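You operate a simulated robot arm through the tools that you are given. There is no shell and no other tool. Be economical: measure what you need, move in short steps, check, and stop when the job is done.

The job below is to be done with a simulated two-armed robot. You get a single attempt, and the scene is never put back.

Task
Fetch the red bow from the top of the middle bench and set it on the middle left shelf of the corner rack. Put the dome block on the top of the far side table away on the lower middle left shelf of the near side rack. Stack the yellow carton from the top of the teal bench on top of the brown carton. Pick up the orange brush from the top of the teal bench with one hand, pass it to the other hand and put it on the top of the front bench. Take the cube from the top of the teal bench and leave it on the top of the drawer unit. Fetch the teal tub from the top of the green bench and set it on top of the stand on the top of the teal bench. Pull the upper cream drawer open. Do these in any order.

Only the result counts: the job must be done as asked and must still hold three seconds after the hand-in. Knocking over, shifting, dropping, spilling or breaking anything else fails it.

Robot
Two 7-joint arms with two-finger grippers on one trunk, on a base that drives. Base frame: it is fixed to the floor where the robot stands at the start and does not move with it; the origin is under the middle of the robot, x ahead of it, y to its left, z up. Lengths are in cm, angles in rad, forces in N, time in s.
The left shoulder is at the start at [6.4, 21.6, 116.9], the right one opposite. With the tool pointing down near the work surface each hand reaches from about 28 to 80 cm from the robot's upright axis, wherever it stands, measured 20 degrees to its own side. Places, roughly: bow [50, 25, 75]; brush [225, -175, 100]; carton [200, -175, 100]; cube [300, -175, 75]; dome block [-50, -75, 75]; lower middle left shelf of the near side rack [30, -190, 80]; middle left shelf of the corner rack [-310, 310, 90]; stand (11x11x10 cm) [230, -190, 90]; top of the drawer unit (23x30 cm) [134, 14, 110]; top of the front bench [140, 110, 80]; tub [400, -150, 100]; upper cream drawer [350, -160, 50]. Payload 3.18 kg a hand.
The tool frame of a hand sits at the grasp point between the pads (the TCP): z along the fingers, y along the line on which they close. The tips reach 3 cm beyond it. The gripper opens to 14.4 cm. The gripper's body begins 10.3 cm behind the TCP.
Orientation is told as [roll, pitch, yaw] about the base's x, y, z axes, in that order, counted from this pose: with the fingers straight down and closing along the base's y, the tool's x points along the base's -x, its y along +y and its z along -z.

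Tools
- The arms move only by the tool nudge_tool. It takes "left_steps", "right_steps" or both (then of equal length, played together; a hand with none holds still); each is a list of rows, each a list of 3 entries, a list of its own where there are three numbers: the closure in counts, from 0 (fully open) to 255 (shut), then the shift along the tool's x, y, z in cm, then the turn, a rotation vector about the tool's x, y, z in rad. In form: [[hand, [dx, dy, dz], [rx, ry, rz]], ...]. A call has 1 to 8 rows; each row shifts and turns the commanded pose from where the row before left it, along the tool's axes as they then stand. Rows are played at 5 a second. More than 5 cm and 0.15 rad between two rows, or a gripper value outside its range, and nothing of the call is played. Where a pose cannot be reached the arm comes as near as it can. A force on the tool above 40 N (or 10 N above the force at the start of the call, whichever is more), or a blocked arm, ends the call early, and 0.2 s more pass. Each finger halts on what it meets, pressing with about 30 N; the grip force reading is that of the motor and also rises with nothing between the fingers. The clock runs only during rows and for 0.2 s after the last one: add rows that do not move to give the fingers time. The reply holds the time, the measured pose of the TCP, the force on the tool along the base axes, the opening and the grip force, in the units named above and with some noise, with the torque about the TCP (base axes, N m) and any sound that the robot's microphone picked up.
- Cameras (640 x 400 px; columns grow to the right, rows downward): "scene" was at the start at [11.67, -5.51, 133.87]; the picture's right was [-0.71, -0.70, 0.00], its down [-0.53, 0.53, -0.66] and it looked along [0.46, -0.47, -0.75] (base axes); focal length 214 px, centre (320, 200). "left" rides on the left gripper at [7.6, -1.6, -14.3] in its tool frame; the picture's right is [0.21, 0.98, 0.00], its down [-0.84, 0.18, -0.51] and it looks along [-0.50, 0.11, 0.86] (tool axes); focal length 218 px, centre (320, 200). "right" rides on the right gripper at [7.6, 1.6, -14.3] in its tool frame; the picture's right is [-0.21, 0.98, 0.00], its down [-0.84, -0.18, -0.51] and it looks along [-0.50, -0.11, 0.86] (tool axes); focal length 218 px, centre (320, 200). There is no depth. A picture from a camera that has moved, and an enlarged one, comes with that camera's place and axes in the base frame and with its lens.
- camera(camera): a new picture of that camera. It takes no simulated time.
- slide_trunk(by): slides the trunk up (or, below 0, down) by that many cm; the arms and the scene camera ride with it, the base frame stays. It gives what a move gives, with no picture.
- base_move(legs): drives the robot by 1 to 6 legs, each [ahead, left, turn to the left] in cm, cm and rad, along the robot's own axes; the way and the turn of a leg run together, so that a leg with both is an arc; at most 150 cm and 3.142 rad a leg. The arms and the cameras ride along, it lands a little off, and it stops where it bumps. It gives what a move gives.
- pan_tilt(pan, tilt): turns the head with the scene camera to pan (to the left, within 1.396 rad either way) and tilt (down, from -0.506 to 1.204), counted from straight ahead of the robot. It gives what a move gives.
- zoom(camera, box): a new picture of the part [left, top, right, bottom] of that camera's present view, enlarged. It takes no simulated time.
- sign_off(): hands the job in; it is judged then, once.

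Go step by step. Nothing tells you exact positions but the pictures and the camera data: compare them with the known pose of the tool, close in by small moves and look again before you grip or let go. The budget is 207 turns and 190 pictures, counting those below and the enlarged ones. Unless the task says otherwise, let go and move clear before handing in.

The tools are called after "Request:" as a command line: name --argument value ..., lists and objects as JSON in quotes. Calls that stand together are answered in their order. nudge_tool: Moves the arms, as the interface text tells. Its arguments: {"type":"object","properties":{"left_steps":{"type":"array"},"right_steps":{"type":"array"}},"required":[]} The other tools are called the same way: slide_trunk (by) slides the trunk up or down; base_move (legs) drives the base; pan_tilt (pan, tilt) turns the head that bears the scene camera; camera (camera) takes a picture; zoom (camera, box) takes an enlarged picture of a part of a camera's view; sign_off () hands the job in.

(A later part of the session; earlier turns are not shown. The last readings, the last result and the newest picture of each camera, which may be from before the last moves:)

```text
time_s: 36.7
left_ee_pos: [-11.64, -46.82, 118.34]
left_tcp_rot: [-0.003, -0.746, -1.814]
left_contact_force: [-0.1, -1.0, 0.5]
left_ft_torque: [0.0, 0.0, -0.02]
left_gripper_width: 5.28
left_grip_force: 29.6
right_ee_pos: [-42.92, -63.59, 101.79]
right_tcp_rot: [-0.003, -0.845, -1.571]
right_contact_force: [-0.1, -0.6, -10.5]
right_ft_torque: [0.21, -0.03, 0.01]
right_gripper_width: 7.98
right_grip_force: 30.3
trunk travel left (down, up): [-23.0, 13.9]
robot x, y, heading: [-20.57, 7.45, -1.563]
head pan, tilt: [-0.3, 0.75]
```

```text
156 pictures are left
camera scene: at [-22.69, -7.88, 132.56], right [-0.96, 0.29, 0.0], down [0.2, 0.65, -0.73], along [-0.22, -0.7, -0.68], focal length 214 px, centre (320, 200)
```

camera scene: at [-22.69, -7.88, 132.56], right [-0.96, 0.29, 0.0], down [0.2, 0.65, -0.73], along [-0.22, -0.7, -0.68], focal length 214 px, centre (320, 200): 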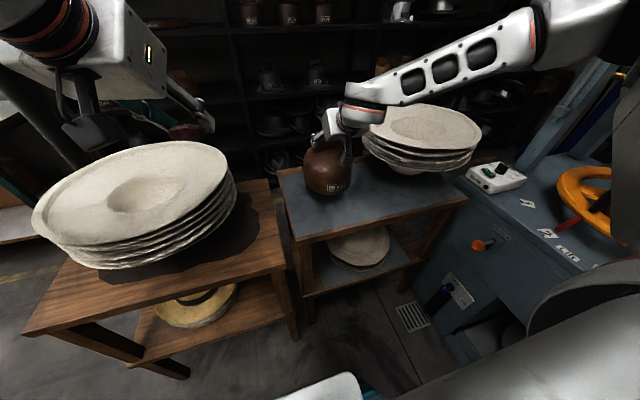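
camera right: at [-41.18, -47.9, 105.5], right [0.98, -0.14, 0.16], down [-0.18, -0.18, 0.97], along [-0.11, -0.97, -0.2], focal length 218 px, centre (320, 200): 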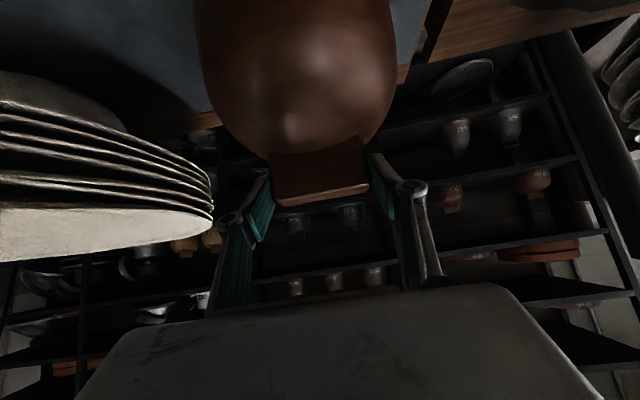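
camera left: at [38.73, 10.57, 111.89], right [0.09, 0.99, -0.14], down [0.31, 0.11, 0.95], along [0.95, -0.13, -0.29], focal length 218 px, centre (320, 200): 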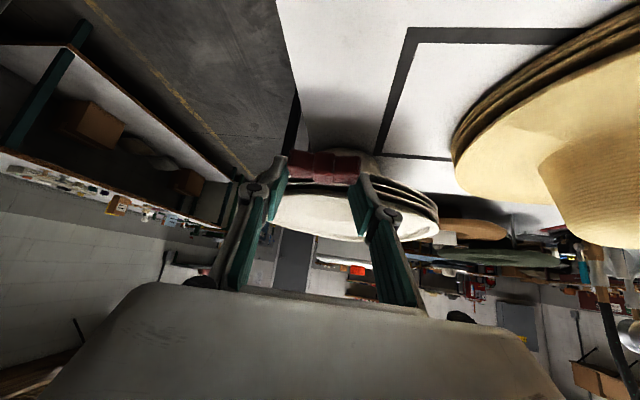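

The dome block hangs upright, about 1 kg. I lift it higher, raise the trunk and retract, then back off and check the robot's footprint against the passage.

Request:
slide_trunk --by 13

Request:
base_move --legs '[[-12, 0, 0]]'

Request:
nudge_tool --right_steps '[[255, [-1.5, 0, -1.32], [0, 0, 0]], [255, [-1.5, 0, -1.32], [0, 0, 0]], [255, [1.6, 0, -1.8], [0, 0, 0]], [255, [1.6, 0, -1.8], [0, 0, 0]], [255, [1.6, 0, -1.8], [0, 0, 0]], [255, [1.6, 0, -1.8], [0, 0, 0]], [255, [0, 0, 0], [0, 0, 0]]]'

Request:
pan_tilt --pan 0.0 --tilt 1.2

Request:
camera --camera "scene"

Request:
pan_tilt --pan 1.2 --tilt 0.7

Request:
camera --camera "scene"

```text
time_s: 38.3
left_ee_pos: [-11.6, -46.72, 131.61]
left_tcp_rot: [-0.002, -0.749, -1.815]
left_contact_force: [0.1, 0.7, -1.4]
left_ft_torque: [0.0, 0.03, -0.01]
left_gripper_width: 5.25
left_grip_force: 30.6
right_ee_pos: [-42.9, -63.67, 114.86]
right_tcp_rot: [-0.002, -0.848, -1.573]
right_contact_force: [0.4, 0.2, -10.1]
right_ft_torque: [0.18, 0.01, -0.02]
right_gripper_width: 7.95
right_grip_force: 29.8
trunk travel left (down, up): [-36.0, 0.9]
robot x, y, heading: [-20.17, 7.53, -1.567]
head pan, tilt: [-0.3, 0.75]
```

```text
time_s: 39.5
left_ee_pos: [-11.73, -34.81, 131.54]
left_tcp_rot: [-0.004, -0.751, -1.814]
left_contact_force: [-0.2, -0.4, 0.1]
left_ft_torque: [-0.03, -0.01, -0.04]
left_gripper_width: 5.25
left_grip_force: 30.4
right_ee_pos: [-42.98, -51.68, 115.03]
right_tcp_rot: [-0.003, -0.848, -1.57]
right_contact_force: [-0.2, 1.0, -10.6]
right_ft_torque: [0.19, -0.02, -0.03]
right_gripper_width: 7.96
right_grip_force: 29.9
trunk travel left (down, up): [-36.0, 0.9]
robot x, y, heading: [-20.03, 19.24, -1.569]
head pan, tilt: [-0.3, 0.75]
```

```text
time_s: 41.1
left_ee_pos: [-11.61, -34.89, 131.53]
left_tcp_rot: [-0.003, -0.748, -1.814]
left_contact_force: [-0.1, 0.1, 0.0]
left_ft_torque: [-0.01, 0.02, 0.0]
left_gripper_width: 5.27
left_grip_force: 29.9
right_ee_pos: [-42.92, -42.19, 118.95]
right_tcp_rot: [-0.001, -0.847, -1.57]
right_contact_force: [-0.5, 0.0, -9.9]
right_ft_torque: [0.2, -0.01, 0.05]
right_gripper_width: 7.99
right_grip_force: 29.9
trunk travel left (down, up): [-36.0, 0.9]
robot x, y, heading: [-20.06, 19.66, -1.567]
head pan, tilt: [-0.3, 0.75]
```

```text
time_s: 42.0
left_ee_pos: [-11.63, -34.85, 131.52]
left_tcp_rot: [-0.003, -0.749, -1.812]
left_contact_force: [0.0, 0.5, 0.0]
left_ft_torque: [-0.01, 0.01, -0.01]
left_gripper_width: 5.26
left_grip_force: 30.4
right_ee_pos: [-42.92, -42.15, 118.94]
right_tcp_rot: [-0.002, -0.848, -1.57]
right_contact_force: [0.6, 0.6, -9.9]
right_ft_torque: [0.15, -0.04, 0.02]
right_gripper_width: 7.98
right_grip_force: 30.0
trunk travel left (down, up): [-36.0, 0.9]
robot x, y, heading: [-20.01, 19.2, -1.571]
head pan, tilt: [0.0, 1.201]
```

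```text
155 pictures are left
camera scene: at [-20.25, 9.74, 142.62], right [-1.0, 0.0, 0.0], down [0.0, 0.93, -0.36], along [0.0, -0.36, -0.93], focal length 214 px, centre (320, 200)
```

scene: 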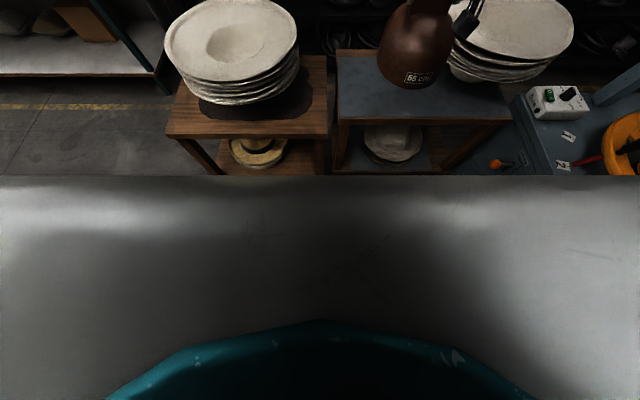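

```text
time_s: 43.4
left_ee_pos: [-11.68, -34.74, 131.58]
left_tcp_rot: [-0.003, -0.75, -1.814]
left_contact_force: [-0.9, 0.3, -0.6]
left_ft_torque: [0.01, -0.05, -0.01]
left_gripper_width: 5.27
left_grip_force: 30.6
right_ee_pos: [-42.97, -42.13, 118.91]
right_tcp_rot: [-0.001, -0.848, -1.57]
right_contact_force: [-0.9, 0.0, -11.2]
right_ft_torque: [0.18, -0.03, -0.04]
right_gripper_width: 7.99
right_grip_force: 30.0
trunk travel left (down, up): [-36.0, 0.9]
robot x, y, heading: [-19.93, 19.65, -1.572]
head pan, tilt: [1.201, 0.7]
```

```text
154 pictures are left
camera scene: at [-12.34, 12.27, 146.22], right [-0.36, -0.93, 0.0], down [-0.6, 0.23, -0.76], along [0.71, -0.28, -0.64], focal length 214 px, centre (320, 200)
```

scene: 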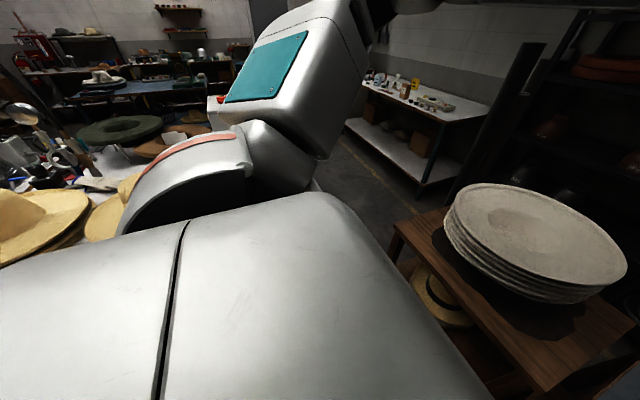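

The passage toward the teal bench is only about 40 cm wide at the corner, so I'll lift the dome higher, turn left in place and look for the open way round (also toward the corner rack).

Request:
nudge_tool --right_steps '[[255, [-2.6, 0, -2.3], [0, 0, 0]], [255, [-2.6, 0, -2.3], [0, 0, 0]], [255, [-2.6, 0, -2.3], [0, 0, 0]], [255, [-2.6, 0, -2.3], [0, 0, 0]]]'

Request:
base_move --legs '[[0, 0, 1.57]]'

Request:
pan_tilt --pan 1.39 --tilt 0.5

Request:
camera --camera "scene"

Request:
pan_tilt --pan -0.5 --tilt 0.9

Request:
camera --camera "scene"

```text
time_s: 44.4
left_ee_pos: [-11.67, -34.73, 131.55]
left_tcp_rot: [-0.002, -0.748, -1.813]
left_contact_force: [0.4, 0.2, -0.6]
left_ft_torque: [0.01, 0.01, 0.03]
left_gripper_width: 5.25
left_grip_force: 30.0
right_ee_pos: [-42.79, -42.02, 132.84]
right_tcp_rot: [-0.001, -0.847, -1.571]
right_contact_force: [0.6, 0.4, -10.8]
right_ft_torque: [0.22, -0.02, -0.03]
right_gripper_width: 7.96
right_grip_force: 30.9
trunk travel left (down, up): [-36.0, 0.9]
robot x, y, heading: [-20.4, 19.43, -1.569]
head pan, tilt: [1.201, 0.7]
```

```text
time_s: 48.6
left_ee_pos: [34.24, 27.0, 131.5]
left_tcp_rot: [-0.004, -0.749, -0.261]
left_contact_force: [0.2, 0.8, 0.2]
left_ft_torque: [0.05, 0.0, 0.04]
left_gripper_width: 5.26
left_grip_force: 30.1
right_ee_pos: [40.75, -4.37, 132.83]
right_tcp_rot: [-0.003, -0.848, -0.018]
right_contact_force: [-0.1, -0.5, -9.7]
right_ft_torque: [0.01, 0.19, 0.0]
right_gripper_width: 7.97
right_grip_force: 30.0
trunk travel left (down, up): [-36.0, 0.9]
robot x, y, heading: [-20.31, 19.33, -0.019]
head pan, tilt: [1.201, 0.7]
```

```text
time_s: 49.3
left_ee_pos: [34.17, 26.91, 131.54]
left_tcp_rot: [-0.003, -0.747, -0.262]
left_contact_force: [0.3, -1.0, -0.5]
left_ft_torque: [0.0, -0.05, -0.02]
left_gripper_width: 5.25
left_grip_force: 30.2
right_ee_pos: [40.74, -4.42, 132.65]
right_tcp_rot: [-0.001, -0.846, -0.021]
right_contact_force: [-0.8, 0.0, -10.7]
right_ft_torque: [-0.03, 0.19, 0.02]
right_gripper_width: 7.94
right_grip_force: 30.4
trunk travel left (down, up): [-36.0, 0.9]
robot x, y, heading: [-20.12, 19.28, -0.017]
head pan, tilt: [1.389, 0.499]
```

```text
153 pictures are left
camera scene: at [-14.29, 28.27, 147.99], right [0.98, -0.2, 0.0], down [-0.1, -0.47, -0.88], along [0.17, 0.86, -0.48], focal length 214 px, centre (320, 200)
```

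scene: 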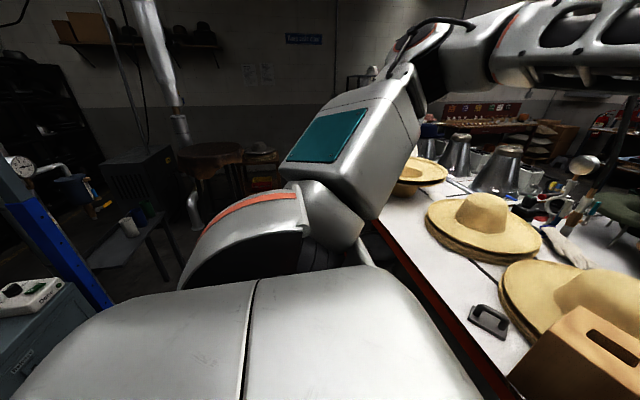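

```text
time_s: 51.2
left_ee_pos: [34.2, 26.87, 131.53]
left_tcp_rot: [-0.004, -0.748, -0.262]
left_contact_force: [-0.3, -0.6, -0.6]
left_ft_torque: [-0.02, 0.02, -0.02]
left_gripper_width: 5.26
left_grip_force: 29.3
right_ee_pos: [40.8, -4.51, 132.79]
right_tcp_rot: [-0.002, -0.846, -0.02]
right_contact_force: [-0.3, -0.3, -10.3]
right_ft_torque: [0.05, 0.22, -0.03]
right_gripper_width: 7.96
right_grip_force: 29.8
trunk travel left (down, up): [-36.0, 0.9]
robot x, y, heading: [-20.53, 19.35, -0.022]
head pan, tilt: [-0.499, 0.901]
```

```text
152 pictures are left
camera scene: at [-9.54, 15.63, 144.6], right [-0.49, -0.87, 0.0], down [-0.68, 0.39, -0.62], along [0.54, -0.31, -0.78], focal length 214 px, centre (320, 200)
```

scene: 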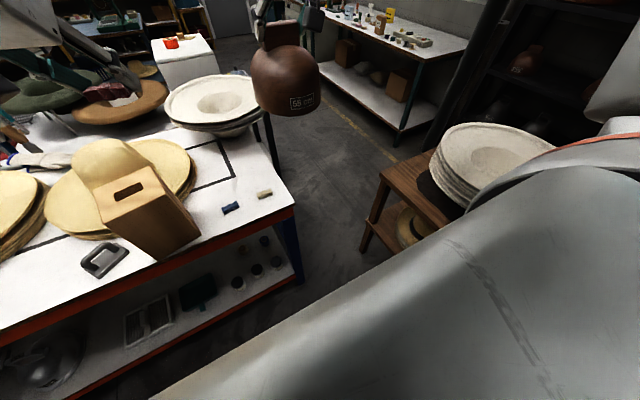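

The way toward +y between the press and the long bench is open. I turn to face +y and look at the way to the corner rack.

Request:
base_move --legs '[[0, 0, 1.57]]'

Request:
pan_tilt --pan 0.0 --tilt 0.35

Request:
camera --camera "scene"

Request:
pan_tilt --pan 1.0 --tilt 0.35

Request:
camera --camera "scene"

Request:
pan_tilt --pan -0.9 --tilt 0.35

Request:
camera --camera "scene"

```text
time_s: 55.4
left_ee_pos: [-27.39, 73.76, 131.52]
left_tcp_rot: [-0.003, -0.75, 1.302]
left_contact_force: [-0.3, -0.6, -0.2]
left_ft_torque: [0.01, -0.04, 0.01]
left_gripper_width: 5.26
left_grip_force: 29.9
right_ee_pos: [4.05, 80.39, 132.72]
right_tcp_rot: [-0.001, -0.847, 1.544]
right_contact_force: [0.2, 0.1, -10.6]
right_ft_torque: [-0.19, 0.02, 0.0]
right_gripper_width: 7.95
right_grip_force: 29.9
trunk travel left (down, up): [-36.0, 0.9]
robot x, y, heading: [-19.91, 19.13, 1.546]
head pan, tilt: [-0.499, 0.901]
```

```text
time_s: 56.4
left_ee_pos: [-27.42, 73.81, 131.58]
left_tcp_rot: [-0.003, -0.748, 1.302]
left_contact_force: [-0.7, 0.5, -0.3]
left_ft_torque: [0.02, -0.03, -0.03]
left_gripper_width: 5.24
left_grip_force: 29.3
right_ee_pos: [3.97, 80.27, 132.77]
right_tcp_rot: [-0.001, -0.846, 1.543]
right_contact_force: [0.4, -0.1, -10.2]
right_ft_torque: [-0.21, -0.02, 0.01]
right_gripper_width: 7.94
right_grip_force: 30.5
trunk travel left (down, up): [-36.0, 0.9]
robot x, y, heading: [-20.03, 19.39, 1.546]
head pan, tilt: [0.0, 0.351]
```

```text
151 pictures are left
camera scene: at [-19.87, 32.89, 149.35], right [1.0, -0.02, 0.0], down [-0.01, -0.34, -0.94], along [0.02, 0.94, -0.35], focal length 214 px, centre (320, 200)
```

scene: 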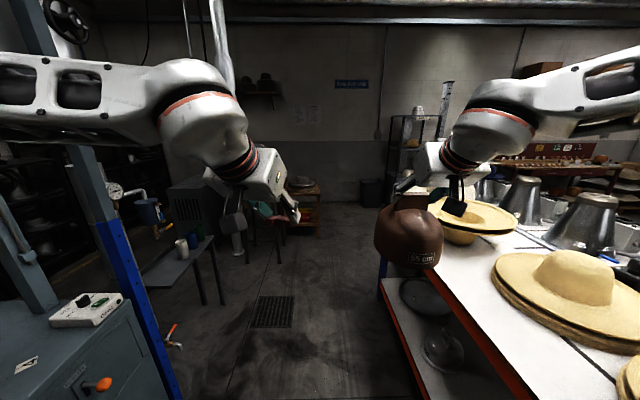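

```text
time_s: 57.6
left_ee_pos: [-27.42, 73.83, 131.55]
left_tcp_rot: [-0.006, -0.75, 1.304]
left_contact_force: [-1.2, 0.0, 0.1]
left_ft_torque: [-0.02, 0.0, -0.01]
left_gripper_width: 5.24
left_grip_force: 30.0
right_ee_pos: [3.98, 80.29, 132.8]
right_tcp_rot: [-0.001, -0.847, 1.546]
right_contact_force: [-0.5, 0.6, -11.2]
right_ft_torque: [-0.21, 0.02, -0.05]
right_gripper_width: 7.99
right_grip_force: 30.1
trunk travel left (down, up): [-36.0, 0.9]
robot x, y, heading: [-20.4, 19.29, 1.548]
head pan, tilt: [1.0, 0.351]
```

```text
150 pictures are left
camera scene: at [-27.81, 28.81, 149.36], right [0.56, 0.83, 0.0], down [0.28, -0.19, -0.94], along [-0.78, 0.53, -0.34], focal length 214 px, centre (320, 200)
```

scene: 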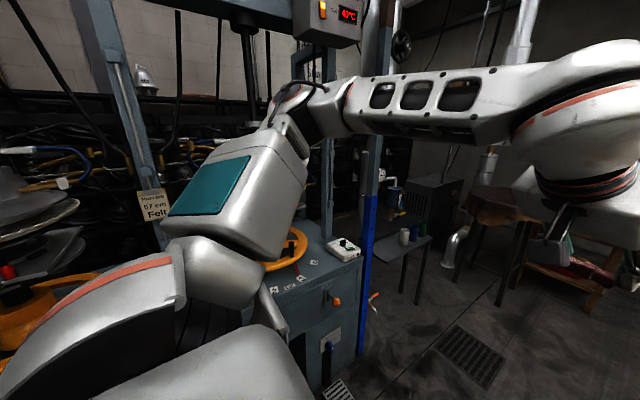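

```text
time_s: 59.5
left_ee_pos: [-27.45, 73.78, 131.57]
left_tcp_rot: [-0.003, -0.748, 1.303]
left_contact_force: [-0.3, -0.2, -0.2]
left_ft_torque: [0.01, -0.01, -0.02]
left_gripper_width: 5.25
left_grip_force: 30.5
right_ee_pos: [3.92, 80.36, 132.78]
right_tcp_rot: [-0.001, -0.847, 1.544]
right_contact_force: [-0.8, -0.2, -10.6]
right_ft_torque: [-0.19, 0.01, 0.0]
right_gripper_width: 7.97
right_grip_force: 30.2
trunk travel left (down, up): [-36.0, 0.9]
robot x, y, heading: [-20.34, 19.1, 1.545]
head pan, tilt: [-0.901, 0.351]
```

```text
149 pictures are left
camera scene: at [-12.67, 29.2, 149.35], right [0.6, -0.8, 0.0], down [-0.27, -0.21, -0.94], along [0.75, 0.57, -0.34], focal length 214 px, centre (320, 200)
```

scene: 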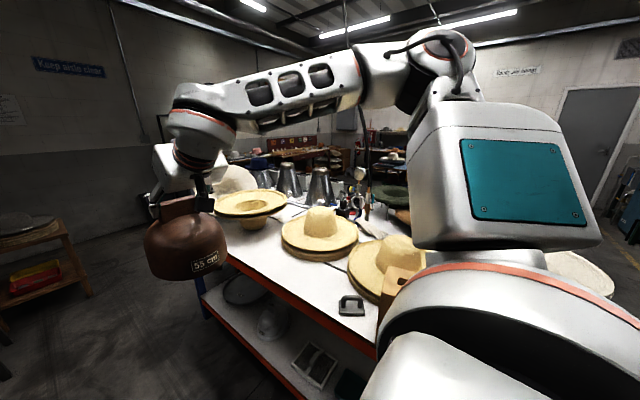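

The corridor is open ahead. I drive 100 cm forward and slightly left, then look for the corner rack.

Request:
base_move --legs '[[100, 12, 0]]'

Request:
pan_tilt --pan 0.0 --tilt 0.5

Request:
camera --camera "scene"

Request:
pan_tilt --pan 1.0 --tilt 0.35

Request:
camera --camera "scene"

Request:
pan_tilt --pan -0.9 --tilt 0.35

Request:
camera --camera "scene"

```text
time_s: 64.7
left_ee_pos: [-36.93, 173.5, 131.53]
left_tcp_rot: [-0.002, -0.749, 1.301]
left_contact_force: [0.5, -0.4, 0.4]
left_ft_torque: [-0.02, -0.03, 0.01]
left_gripper_width: 5.24
left_grip_force: 30.2
right_ee_pos: [-5.36, 179.85, 132.6]
right_tcp_rot: [0.0, -0.846, 1.541]
right_contact_force: [-0.6, -0.2, -10.0]
right_ft_torque: [-0.2, 0.02, -0.02]
right_gripper_width: 7.95
right_grip_force: 30.2
trunk travel left (down, up): [-36.0, 0.9]
robot x, y, heading: [-29.91, 119.26, 1.546]
head pan, tilt: [-0.901, 0.351]
```

```text
time_s: 65.9
left_ee_pos: [-37.0, 173.52, 131.58]
left_tcp_rot: [-0.003, -0.749, 1.301]
left_contact_force: [0.0, 0.0, -0.9]
left_ft_torque: [-0.03, 0.02, -0.04]
left_gripper_width: 5.23
left_grip_force: 30.1
right_ee_pos: [-5.52, 179.88, 132.71]
right_tcp_rot: [0.0, -0.847, 1.544]
right_contact_force: [0.8, -0.5, -10.9]
right_ft_torque: [-0.24, 0.01, 0.01]
right_gripper_width: 7.96
right_grip_force: 29.1
trunk travel left (down, up): [-36.0, 0.9]
robot x, y, heading: [-29.63, 118.92, 1.544]
head pan, tilt: [0.0, 0.499]
```

```text
148 pictures are left
camera scene: at [-29.44, 132.37, 147.99], right [1.0, -0.03, 0.0], down [-0.01, -0.48, -0.88], along [0.02, 0.88, -0.48], focal length 214 px, centre (320, 200)
```

scene: 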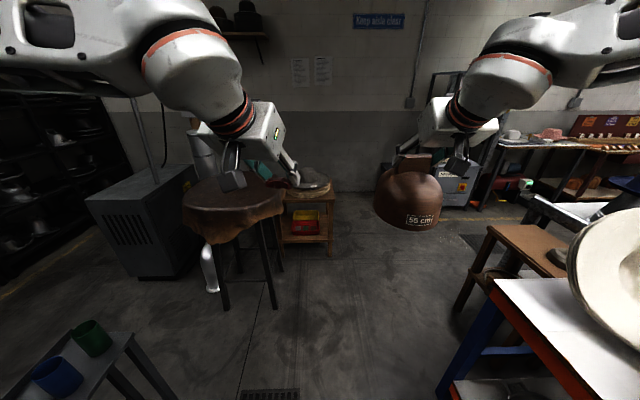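

```text
time_s: 67.2
left_ee_pos: [-36.86, 173.49, 131.5]
left_tcp_rot: [-0.004, -0.749, 1.302]
left_contact_force: [-0.4, 0.7, -0.4]
left_ft_torque: [0.01, -0.01, -0.01]
left_gripper_width: 5.24
left_grip_force: 29.3
right_ee_pos: [-5.59, 180.0, 132.64]
right_tcp_rot: [-0.001, -0.845, 1.543]
right_contact_force: [1.4, 0.3, -10.3]
right_ft_torque: [-0.19, 0.01, -0.01]
right_gripper_width: 7.97
right_grip_force: 29.9
trunk travel left (down, up): [-36.0, 0.9]
robot x, y, heading: [-29.67, 119.19, 1.544]
head pan, tilt: [1.0, 0.351]
```

```text
147 pictures are left
camera scene: at [-37.38, 128.5, 149.36], right [0.56, 0.83, 0.0], down [0.28, -0.19, -0.94], along [-0.78, 0.53, -0.34], focal length 214 px, centre (320, 200)
```

scene: 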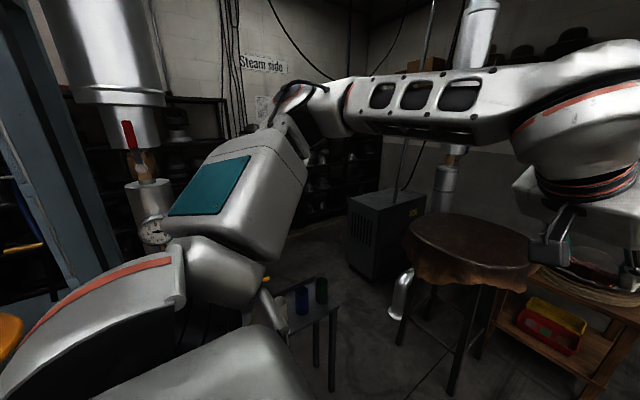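

```text
time_s: 69.0
left_ee_pos: [-37.08, 173.53, 131.57]
left_tcp_rot: [-0.002, -0.75, 1.301]
left_contact_force: [0.4, -0.1, 0.0]
left_ft_torque: [-0.01, 0.05, 0.03]
left_gripper_width: 5.28
left_grip_force: 30.0
right_ee_pos: [-5.53, 179.79, 132.64]
right_tcp_rot: [-0.003, -0.847, 1.543]
right_contact_force: [0.3, -0.2, -10.6]
right_ft_torque: [-0.2, 0.01, 0.01]
right_gripper_width: 8.01
right_grip_force: 30.0
trunk travel left (down, up): [-36.0, 0.9]
robot x, y, heading: [-29.98, 119.0, 1.542]
head pan, tilt: [-0.901, 0.351]
```

```text
146 pictures are left
camera scene: at [-22.24, 128.88, 149.35], right [0.6, -0.8, 0.0], down [-0.27, -0.21, -0.94], along [0.75, 0.56, -0.34], focal length 214 px, centre (320, 200)
```

scene: 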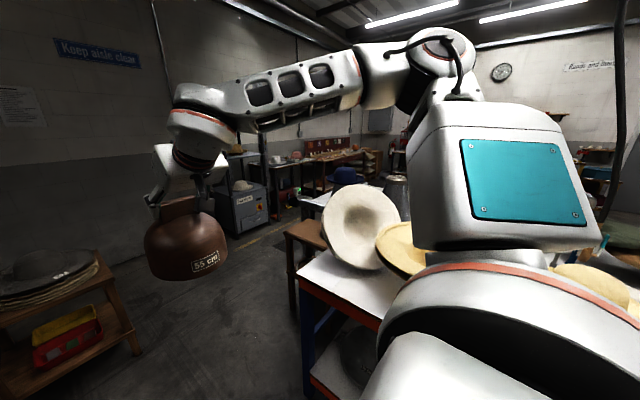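

I see the corner rack in the back-left, with a side table, round stool and vertical pipe near the way. I take two detailed views to measure the passage.

Request:
pan_tilt --pan 0.55 --tilt 0.55

Request:
camera --camera "scene"

Request:
camera --camera "left"

```text
time_s: 70.6
left_ee_pos: [-36.86, 173.38, 131.55]
left_tcp_rot: [-0.003, -0.749, 1.301]
left_contact_force: [-0.2, -0.6, -0.5]
left_ft_torque: [0.01, -0.01, 0.02]
left_gripper_width: 5.23
left_grip_force: 30.4
right_ee_pos: [-5.43, 179.89, 132.66]
right_tcp_rot: [-0.001, -0.847, 1.543]
right_contact_force: [1.3, -0.2, -10.1]
right_ft_torque: [-0.16, -0.02, -0.02]
right_gripper_width: 7.98
right_grip_force: 30.7
trunk travel left (down, up): [-36.0, 0.9]
robot x, y, heading: [-29.99, 119.27, 1.548]
head pan, tilt: [0.55, 0.55]
```

```text
145 pictures are left
camera scene: at [-34.17, 131.05, 147.53], right [0.87, 0.5, 0.0], down [0.26, -0.45, -0.85], along [-0.43, 0.74, -0.52], focal length 214 px, centre (320, 200)
```

scene: 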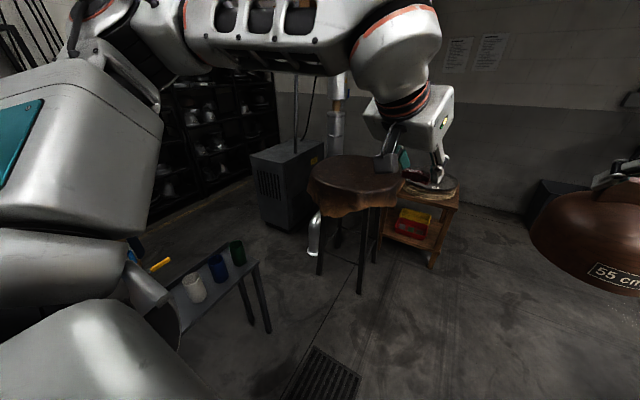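

```text
144 pictures are left
camera left: at [-39.54, 158.33, 136.82], right [-0.98, 0.11, -0.14], down [-0.1, 0.31, 0.94], along [0.15, 0.94, -0.29], focal length 218 px, centre (320, 200)
```

left: 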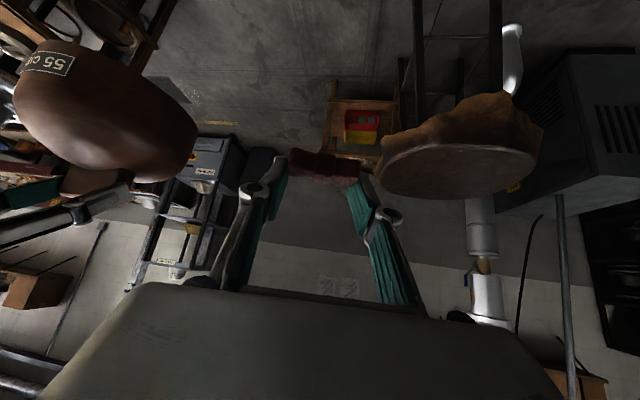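

I want to know my own footprint before squeezing past the stool, so I turn the left hand's camera to look down at the base.

Request:
nudge_tool --left_steps '[[255, [0, 0, 0], [0, 0.15, 0]], [255, [0, 0, 0], [0, 0.15, 0]], [255, [0, 0, 0], [0, 0.15, 0]], [255, [0, 0, 0], [0, 0.15, 0]], [255, [0, 0, 0], [0, 0.15, 0]], [255, [0, 0, 0], [0, 0.15, 0]], [255, [0, 0, 0], [0, 0.15, 0]], [255, [0, 0, 0], [0, 0.15, 0]]]'

Request:
camera --camera "left"

```text
time_s: 72.4
left_ee_pos: [-37.02, 173.43, 131.49]
left_tcp_rot: [-0.002, -0.099, 1.301]
left_contact_force: [-0.9, -0.3, 0.6]
left_ft_torque: [0.02, 0.01, -0.02]
left_gripper_width: 5.26
left_grip_force: 29.8
left hand out of reach, approached as far as the arm can: row 5, 6, 7, 8
right_ee_pos: [-5.59, 179.83, 132.73]
right_tcp_rot: [-0.001, -0.846, 1.542]
right_contact_force: [-0.4, 0.5, -10.7]
right_ft_torque: [-0.21, 0.03, 0.01]
right_gripper_width: 7.99
right_grip_force: 30.1
trunk travel left (down, up): [-36.0, 0.9]
robot x, y, heading: [-29.98, 119.12, 1.549]
head pan, tilt: [0.55, 0.55]
```

```text
143 pictures are left
camera left: at [-37.88, 164.38, 145.02], right [-1.0, 0.06, -0.02], down [0.04, 0.81, 0.59], along [0.06, 0.59, -0.81], focal length 218 px, centre (320, 200)
```

left: 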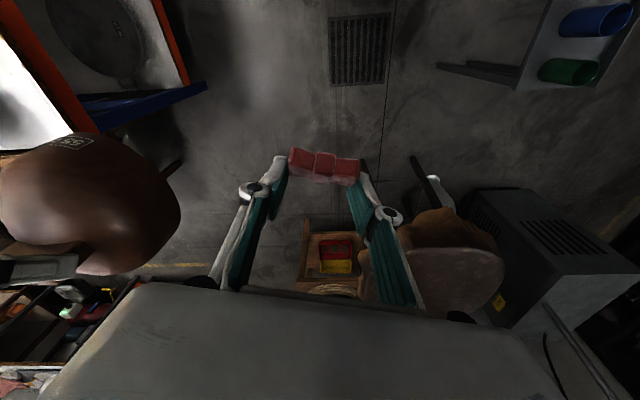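

Just short of seeing the base; I pull the hand back 12 cm and look again.

Request:
nudge_tool --left_steps '[[255, [4, 0, 0], [0, 0, 0]], [255, [4, 0, 0], [0, 0, 0]], [255, [4, 0, 0], [0, 0, 0]]]'

Request:
camera --camera "left"

```text
time_s: 73.2
left_ee_pos: [-40.17, 161.95, 130.58]
left_tcp_rot: [-0.002, -0.099, 1.301]
left_contact_force: [-0.6, 0.9, 0.5]
left_ft_torque: [0.02, -0.01, -0.02]
left_gripper_width: 5.25
left_grip_force: 29.7
right_ee_pos: [-5.56, 179.79, 132.83]
right_tcp_rot: [-0.001, -0.846, 1.544]
right_contact_force: [-0.3, -0.3, -10.2]
right_ft_torque: [-0.21, 0.01, -0.03]
right_gripper_width: 7.96
right_grip_force: 30.2
trunk travel left (down, up): [-36.0, 0.9]
robot x, y, heading: [-29.77, 119.01, 1.547]
head pan, tilt: [0.55, 0.55]
```

```text
142 pictures are left
camera left: at [-41.12, 152.84, 143.96], right [-1.0, 0.06, -0.02], down [0.04, 0.81, 0.59], along [0.06, 0.59, -0.81], focal length 218 px, centre (320, 200)
```

left: 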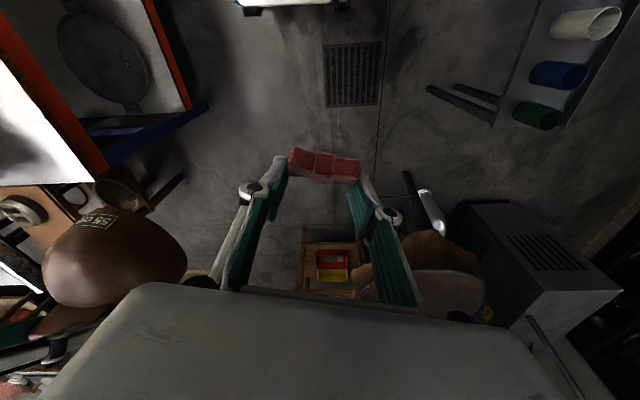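

My base is compact: about 47 cm wide with its front ~21 cm ahead. The gap between side table (y≈184) and stool (y≈236) is about 52 cm, so I'll pass it sideways, centered at y=210, facing -y so my elbows stay clear of the pipe.

Request:
base_move --legs '[[91, 4, 0.022], [0, 0, 3.14]]'

Request:
pan_tilt --pan -1.2 --tilt 0.75

Request:
camera --camera "scene"

```text
time_s: 79.1
left_ee_pos: [-47.28, 251.88, 130.57]
left_tcp_rot: [-0.003, -0.1, 1.412]
left_contact_force: [0.5, 0.3, 0.3]
left_ft_torque: [-0.04, 0.01, 0.0]
left_gripper_width: 5.26
left_grip_force: 29.3
right_ee_pos: [-14.75, 273.23, 132.41]
right_tcp_rot: [-0.003, -0.837, 1.654]
right_contact_force: [-1.2, -0.1, -10.2]
right_ft_torque: [-0.21, 0.04, -0.01]
right_gripper_width: 7.94
right_grip_force: 29.9
trunk travel left (down, up): [-36.0, 0.9]
robot x, y, heading: [-31.84, 210.15, 1.659]
head pan, tilt: [0.55, 0.55]
stopped in leg 2: the robot was blocked; the commanded pose is now the measured one
```

```text
time_s: 80.8
left_ee_pos: [-47.2, 251.72, 130.58]
left_tcp_rot: [-0.001, -0.097, 1.412]
left_contact_force: [-0.1, 0.4, 0.0]
left_ft_torque: [0.01, -0.01, 0.0]
left_gripper_width: 5.26
left_grip_force: 29.9
right_ee_pos: [-14.76, 273.26, 132.51]
right_tcp_rot: [0.0, -0.843, 1.654]
right_contact_force: [0.7, 1.1, -11.0]
right_ft_torque: [-0.21, -0.01, 0.01]
right_gripper_width: 7.93
right_grip_force: 29.8
trunk travel left (down, up): [-36.0, 0.9]
robot x, y, heading: [-32.5, 209.93, 1.658]
head pan, tilt: [-1.201, 0.75]
```

```text
141 pictures are left
camera scene: at [-25.0, 217.99, 145.79], right [0.44, -0.9, 0.0], down [-0.61, -0.3, -0.73], along [0.66, 0.32, -0.68], focal length 214 px, centre (320, 200)
```

scene: 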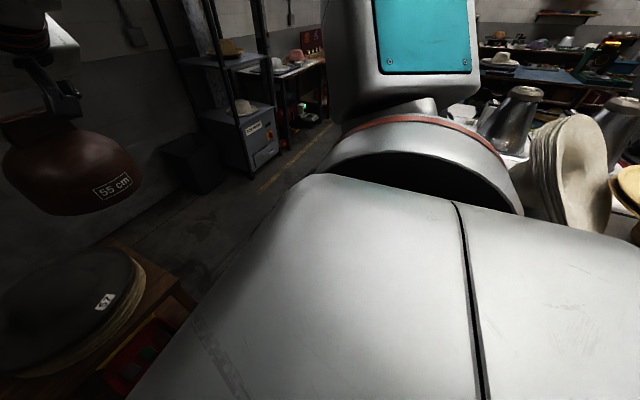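

The turn was blocked early. I look left to see what it touched.

Request:
pan_tilt --pan 0.9 --tilt 0.8

Request:
camera --camera "scene"

Request:
camera --camera "left"

Request:
pan_tilt --pan 1.2 --tilt 0.1

Request:
camera --camera "scene"

```text
time_s: 82.8
left_ee_pos: [-47.12, 251.82, 130.55]
left_tcp_rot: [0.0, -0.099, 1.413]
left_contact_force: [0.2, -0.3, -0.1]
left_ft_torque: [-0.01, 0.01, -0.02]
left_gripper_width: 5.27
left_grip_force: 30.0
right_ee_pos: [-14.81, 273.17, 132.56]
right_tcp_rot: [-0.002, -0.843, 1.654]
right_contact_force: [0.3, -0.9, -10.3]
right_ft_torque: [-0.18, 0.01, 0.01]
right_gripper_width: 7.96
right_grip_force: 30.0
trunk travel left (down, up): [-36.0, 0.9]
robot x, y, heading: [-31.89, 210.03, 1.658]
head pan, tilt: [0.901, 0.799]
```

```text
140 pictures are left
camera scene: at [-39.16, 218.78, 145.39], right [0.55, 0.83, 0.0], down [0.6, -0.4, -0.7], along [-0.58, 0.38, -0.72], focal length 214 px, centre (320, 200)
```

scene: 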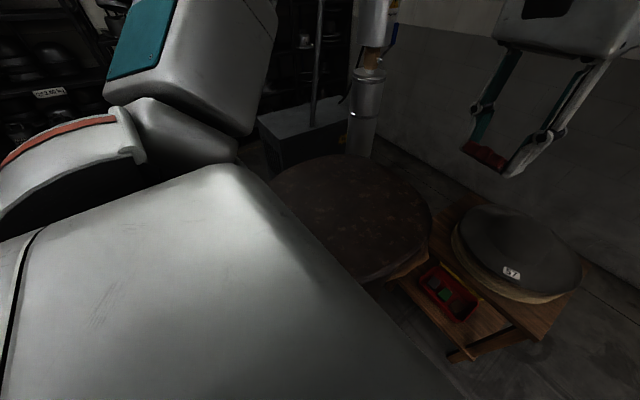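

```text
139 pictures are left
camera left: at [-47.04, 242.6, 143.95], right [-1.0, -0.05, -0.02], down [-0.05, 0.81, 0.59], along [-0.01, 0.59, -0.81], focal length 218 px, centre (320, 200)
```

left: 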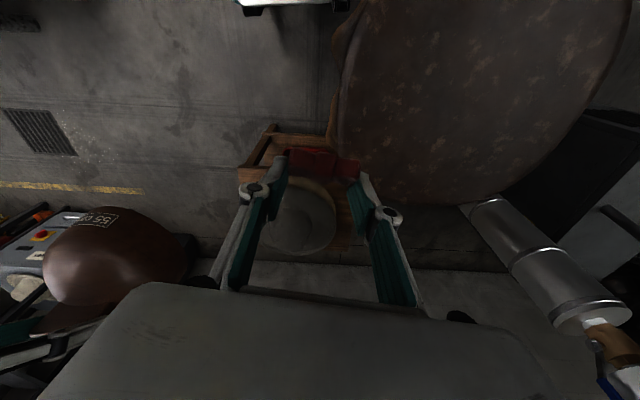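

```text
time_s: 83.9
left_ee_pos: [-47.08, 251.77, 130.51]
left_tcp_rot: [-0.004, -0.1, 1.413]
left_contact_force: [-0.5, -0.5, 0.4]
left_ft_torque: [0.0, -0.01, -0.06]
left_gripper_width: 5.27
left_grip_force: 30.3
right_ee_pos: [-14.78, 273.39, 132.57]
right_tcp_rot: [-0.003, -0.843, 1.654]
right_contact_force: [0.7, -0.4, -10.0]
right_ft_torque: [-0.17, -0.02, 0.01]
right_gripper_width: 7.93
right_grip_force: 30.0
trunk travel left (down, up): [-36.0, 0.9]
robot x, y, heading: [-32.18, 210.16, 1.656]
head pan, tilt: [1.201, 0.099]
```

```text
138 pictures are left
camera scene: at [-41.27, 216.91, 151.69], right [0.28, 0.96, 0.0], down [0.1, -0.03, -0.99], along [-0.96, 0.28, -0.1], focal length 214 px, centre (320, 200)
```

scene: 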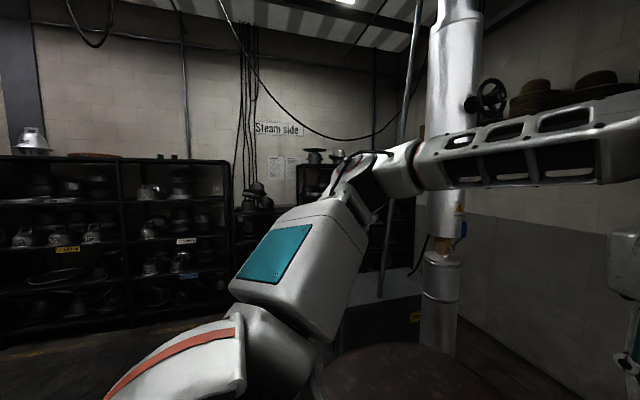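

Most likely my base corner reached a stool leg. That gap is too tight, so I turn back slightly and look at the alternative way east around the bench end.

Request:
base_move --legs '[[-4, -6, 0], [0, 0, -1.6]]'

Request:
pan_tilt --pan 0.0 --tilt 0.5

Request:
camera --camera "scene"

Request:
pan_tilt --pan -0.7 --tilt 0.5

Request:
camera --camera "scene"

```text
time_s: 89.0
left_ee_pos: [16.17, 220.58, 130.58]
left_tcp_rot: [0.0, -0.098, -0.185]
left_contact_force: [0.6, 0.3, -1.1]
left_ft_torque: [-0.01, 0.03, 0.04]
left_gripper_width: 5.27
left_grip_force: 30.0
right_ee_pos: [36.92, 187.69, 132.65]
right_tcp_rot: [-0.001, -0.843, 0.059]
right_contact_force: [-0.3, 0.2, -10.9]
right_ft_torque: [-0.01, 0.19, 0.0]
right_gripper_width: 7.97
right_grip_force: 29.9
trunk travel left (down, up): [-36.0, 0.9]
robot x, y, heading: [-25.5, 206.77, 0.059]
head pan, tilt: [1.201, 0.099]
```

```text
time_s: 90.4
left_ee_pos: [16.02, 220.64, 130.47]
left_tcp_rot: [-0.001, -0.099, -0.185]
left_contact_force: [-0.2, 1.2, 0.4]
left_ft_torque: [-0.02, 0.03, -0.01]
left_gripper_width: 5.27
left_grip_force: 30.0
right_ee_pos: [36.87, 187.71, 132.56]
right_tcp_rot: [-0.003, -0.843, 0.058]
right_contact_force: [0.4, -0.9, -10.4]
right_ft_torque: [-0.06, 0.21, -0.02]
right_gripper_width: 7.97
right_grip_force: 30.7
trunk travel left (down, up): [-36.0, 0.9]
robot x, y, heading: [-25.68, 206.67, 0.061]
head pan, tilt: [0.0, 0.499]
```

```text
137 pictures are left
camera scene: at [-12.6, 207.54, 147.99], right [0.06, -1.0, 0.0], down [-0.48, -0.03, -0.88], along [0.88, 0.05, -0.48], focal length 214 px, centre (320, 200)
```

scene: 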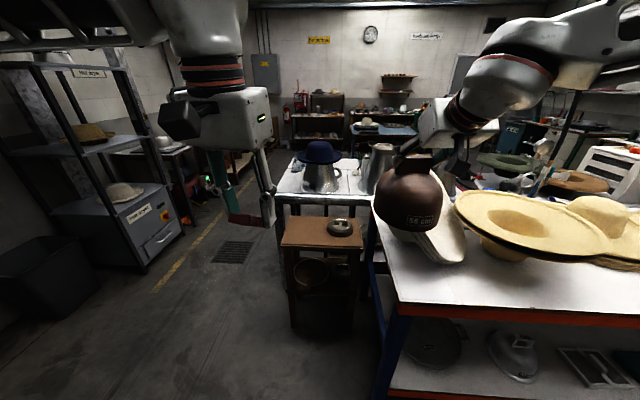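

```text
time_s: 91.5
left_ee_pos: [16.15, 220.65, 130.46]
left_tcp_rot: [-0.001, -0.1, -0.184]
left_contact_force: [0.1, -0.9, 0.2]
left_ft_torque: [-0.01, -0.01, -0.03]
left_gripper_width: 5.27
left_grip_force: 30.1
right_ee_pos: [36.82, 187.7, 132.59]
right_tcp_rot: [-0.001, -0.844, 0.06]
right_contact_force: [0.3, 0.0, -9.3]
right_ft_torque: [0.01, 0.2, 0.0]
right_gripper_width: 7.96
right_grip_force: 30.1
trunk travel left (down, up): [-36.0, 0.9]
robot x, y, heading: [-26.01, 206.23, 0.061]
head pan, tilt: [-0.7, 0.499]
```

```text
136 pictures are left
camera scene: at [-14.36, 201.56, 147.98], right [-0.6, -0.8, 0.0], down [-0.39, 0.29, -0.88], along [0.71, -0.52, -0.48], focal length 214 px, centre (320, 200)
```

scene: 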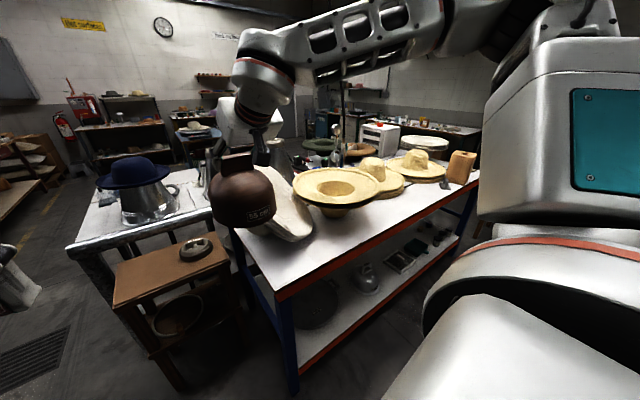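

A clear aisle runs toward +x along y≈275, past the brown table and front bench. I drive around that way.

Request:
base_move --legs '[[0, 18, -0.06], [40, 18, 0], [30, 33, 0], [100, 2, 0]]'

Request:
pan_tilt --pan -0.3 --tilt 0.4

Request:
camera --camera "scene"

Request:
pan_tilt --pan -1.2 --tilt 0.5

Request:
camera --camera "scene"

```text
time_s: 103.7
left_ee_pos: [185.51, 288.2, 130.49]
left_tcp_rot: [-0.002, -0.1, -0.246]
left_contact_force: [-0.1, -0.2, -0.4]
left_ft_torque: [-0.01, 0.01, 0.0]
left_gripper_width: 5.26
left_grip_force: 30.0
right_ee_pos: [204.02, 254.11, 132.58]
right_tcp_rot: [-0.003, -0.842, -0.004]
right_contact_force: [0.2, 0.3, -10.8]
right_ft_torque: [0.03, 0.18, 0.03]
right_gripper_width: 7.96
right_grip_force: 29.9
trunk travel left (down, up): [-36.0, 0.9]
robot x, y, heading: [143.04, 277.05, -0.005]
head pan, tilt: [-0.7, 0.499]
```

```text
time_s: 104.6
left_ee_pos: [185.51, 288.25, 130.49]
left_tcp_rot: [-0.002, -0.099, -0.245]
left_contact_force: [0.0, -1.2, 0.0]
left_ft_torque: [-0.01, 0.01, -0.01]
left_gripper_width: 5.23
left_grip_force: 29.6
right_ee_pos: [204.0, 254.14, 132.62]
right_tcp_rot: [-0.002, -0.841, -0.003]
right_contact_force: [0.7, -0.1, -9.8]
right_ft_torque: [-0.02, 0.19, 0.0]
right_gripper_width: 7.98
right_grip_force: 30.0
trunk travel left (down, up): [-36.0, 0.9]
robot x, y, heading: [142.81, 277.0, 0.001]
head pan, tilt: [-0.3, 0.4]
```

```text
135 pictures are left
camera scene: at [155.7, 274.23, 148.9], right [-0.3, -0.95, 0.0], down [-0.37, 0.12, -0.92], along [0.88, -0.27, -0.39], focal length 214 px, centre (320, 200)
```

scene: 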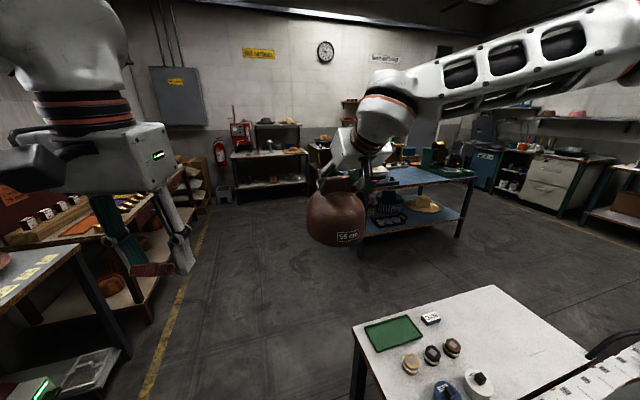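

```text
time_s: 105.8
left_ee_pos: [185.44, 288.29, 130.41]
left_tcp_rot: [-0.001, -0.099, -0.247]
left_contact_force: [0.2, 0.0, -0.5]
left_ft_torque: [0.0, -0.01, -0.01]
left_gripper_width: 5.26
left_grip_force: 29.3
right_ee_pos: [204.02, 254.22, 132.47]
right_tcp_rot: [-0.001, -0.842, -0.003]
right_contact_force: [0.0, -0.4, -10.5]
right_ft_torque: [0.06, 0.18, -0.01]
right_gripper_width: 7.97
right_grip_force: 30.4
trunk travel left (down, up): [-36.0, 0.9]
robot x, y, heading: [142.85, 277.11, 0.003]
head pan, tilt: [-1.201, 0.499]
```

```text
134 pictures are left
camera scene: at [150.17, 268.5, 147.99], right [-0.93, -0.36, 0.0], down [-0.17, 0.45, -0.88], along [0.32, -0.82, -0.48], focal length 214 px, centre (320, 200)
```

scene: 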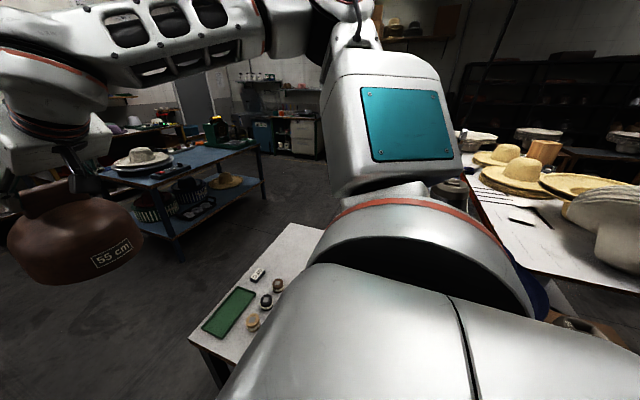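

Open floor ahead: aisle x≈197–325 leads south between the white bench and the blue table. I drive to x≈260, turn to face -y and go on.

Request:
base_move --legs '[[117, 0, 0], [0, 0, -1.57], [120, 0, 0]]'

Request:
pan_tilt --pan 0.0 --tilt 0.4

Request:
camera --camera "scene"

Request:
pan_tilt --pan -0.9 --tilt 0.5

Request:
camera --camera "scene"

```text
time_s: 121.2
left_ee_pos: [272.09, 114.24, 130.43]
left_tcp_rot: [-0.001, -0.1, -1.813]
left_contact_force: [-0.7, 0.5, -0.4]
left_ft_torque: [0.0, 0.02, 0.01]
left_gripper_width: 5.26
left_grip_force: 29.8
right_ee_pos: [238.07, 95.56, 132.58]
right_tcp_rot: [-0.003, -0.841, -1.572]
right_contact_force: [-0.4, 0.3, -10.4]
right_ft_torque: [0.17, -0.02, 0.0]
right_gripper_width: 7.98
right_grip_force: 29.5
trunk travel left (down, up): [-36.0, 0.9]
robot x, y, heading: [260.63, 156.72, -1.565]
head pan, tilt: [-1.201, 0.499]
```

```text
time_s: 122.6
left_ee_pos: [271.97, 114.17, 130.5]
left_tcp_rot: [-0.003, -0.099, -1.815]
left_contact_force: [0.4, -0.7, -0.3]
left_ft_torque: [0.0, -0.01, 0.0]
left_gripper_width: 5.23
left_grip_force: 30.3
right_ee_pos: [238.1, 95.5, 132.53]
right_tcp_rot: [-0.001, -0.842, -1.571]
right_contact_force: [0.0, 0.0, -10.4]
right_ft_torque: [0.18, -0.04, -0.01]
right_gripper_width: 7.97
right_grip_force: 30.1
trunk travel left (down, up): [-36.0, 0.9]
robot x, y, heading: [260.71, 156.76, -1.567]
head pan, tilt: [0.0, 0.4]
```

```text
133 pictures are left
camera scene: at [260.62, 143.58, 148.9], right [-1.0, 0.0, 0.0], down [0.0, 0.39, -0.92], along [0.0, -0.92, -0.39], focal length 214 px, centre (320, 200)
```

scene: 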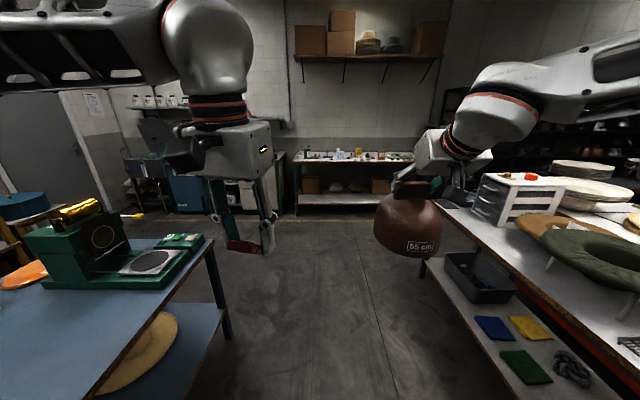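

```text
time_s: 123.8
left_ee_pos: [272.04, 114.24, 130.48]
left_tcp_rot: [-0.002, -0.099, -1.813]
left_contact_force: [0.4, 0.8, 0.3]
left_ft_torque: [0.03, -0.02, 0.0]
left_gripper_width: 5.25
left_grip_force: 30.1
right_ee_pos: [238.09, 95.5, 132.55]
right_tcp_rot: [-0.002, -0.841, -1.57]
right_contact_force: [0.2, -0.5, -9.3]
right_ft_torque: [0.23, -0.01, 0.01]
right_gripper_width: 7.98
right_grip_force: 30.0
trunk travel left (down, up): [-36.0, 0.9]
robot x, y, heading: [260.52, 157.02, -1.565]
head pan, tilt: [-0.901, 0.499]
```

```text
132 pictures are left
camera scene: at [253.49, 147.16, 147.99], right [-0.62, 0.78, 0.0], down [0.37, 0.3, -0.88], along [-0.69, -0.55, -0.48], focal length 214 px, centre (320, 200)
```

scene: 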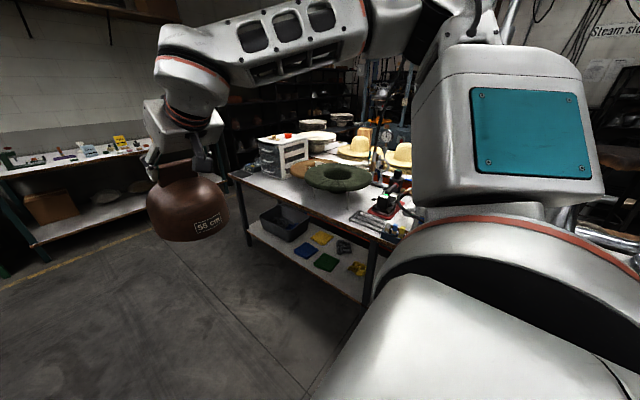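

Drawer unit is seen on the bench corner at about x≈170. I drive south to y≈-72, then west, stopping to view the teal bench.

Request:
base_move --legs '[[150, 0, 0], [78, 0, 0], [0, -30, 0]]'

Request:
pan_tilt --pan 0.0 --tilt 0.6

Request:
camera --camera "scene"

Request:
pan_tilt --pan 0.9 --tilt 0.5

Request:
camera --camera "scene"

```text
time_s: 137.9
left_ee_pos: [245.74, -114.35, 130.44]
left_tcp_rot: [-0.002, -0.098, -1.8]
left_contact_force: [0.0, -0.6, -0.4]
left_ft_torque: [-0.01, -0.03, -0.02]
left_gripper_width: 5.23
left_grip_force: 30.6
right_ee_pos: [212.07, -133.35, 132.53]
right_tcp_rot: [-0.003, -0.842, -1.557]
right_contact_force: [0.6, 0.0, -11.0]
right_ft_torque: [0.18, 0.04, 0.0]
right_gripper_width: 7.96
right_grip_force: 30.1
trunk travel left (down, up): [-36.0, 0.9]
robot x, y, heading: [233.9, -71.78, -1.553]
head pan, tilt: [-0.901, 0.499]
```

```text
time_s: 139.1
left_ee_pos: [245.85, -114.38, 130.44]
left_tcp_rot: [-0.003, -0.1, -1.801]
left_contact_force: [-0.1, 0.2, -0.8]
left_ft_torque: [-0.01, 0.0, 0.02]
left_gripper_width: 5.26
left_grip_force: 29.8
right_ee_pos: [212.0, -133.45, 132.56]
right_tcp_rot: [-0.002, -0.841, -1.558]
right_contact_force: [-0.1, 0.2, -9.8]
right_ft_torque: [0.22, 0.0, 0.01]
right_gripper_width: 7.95
right_grip_force: 29.7
trunk travel left (down, up): [-36.0, 0.9]
robot x, y, heading: [233.74, -71.83, -1.557]
head pan, tilt: [0.0, 0.6]
```

```text
131 pictures are left
camera scene: at [234.02, -84.6, 147.08], right [-1.0, -0.02, 0.0], down [-0.01, 0.57, -0.82], along [0.01, -0.82, -0.57], focal length 214 px, centre (320, 200)
```

scene: 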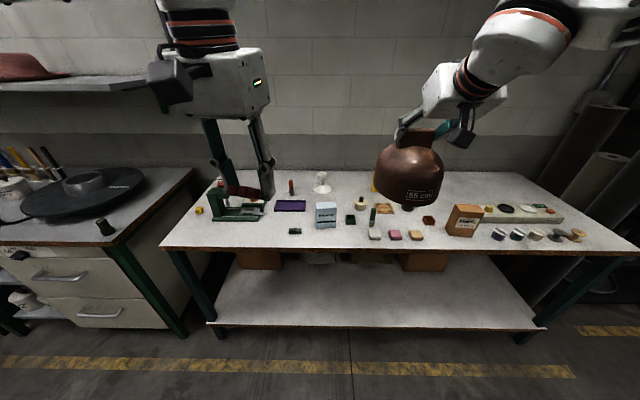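

```text
time_s: 140.3
left_ee_pos: [245.99, -114.36, 130.5]
left_tcp_rot: [-0.001, -0.098, -1.8]
left_contact_force: [0.2, 0.1, -1.6]
left_ft_torque: [0.01, 0.02, 0.0]
left_gripper_width: 5.24
left_grip_force: 30.2
right_ee_pos: [212.05, -133.34, 132.54]
right_tcp_rot: [-0.002, -0.842, -1.557]
right_contact_force: [0.9, 0.1, -10.0]
right_ft_torque: [0.2, -0.01, 0.0]
right_gripper_width: 8.0
right_grip_force: 30.0
trunk travel left (down, up): [-36.0, 0.9]
robot x, y, heading: [233.96, -72.16, -1.551]
head pan, tilt: [0.901, 0.499]
```

```text
130 pictures are left
camera scene: at [241.11, -81.31, 147.99], right [-0.61, -0.79, 0.0], down [-0.38, 0.29, -0.88], along [0.7, -0.53, -0.48], focal length 214 px, centre (320, 200)
```

scene: 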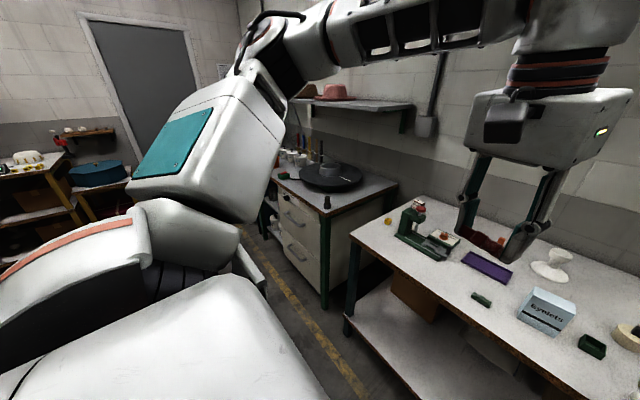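

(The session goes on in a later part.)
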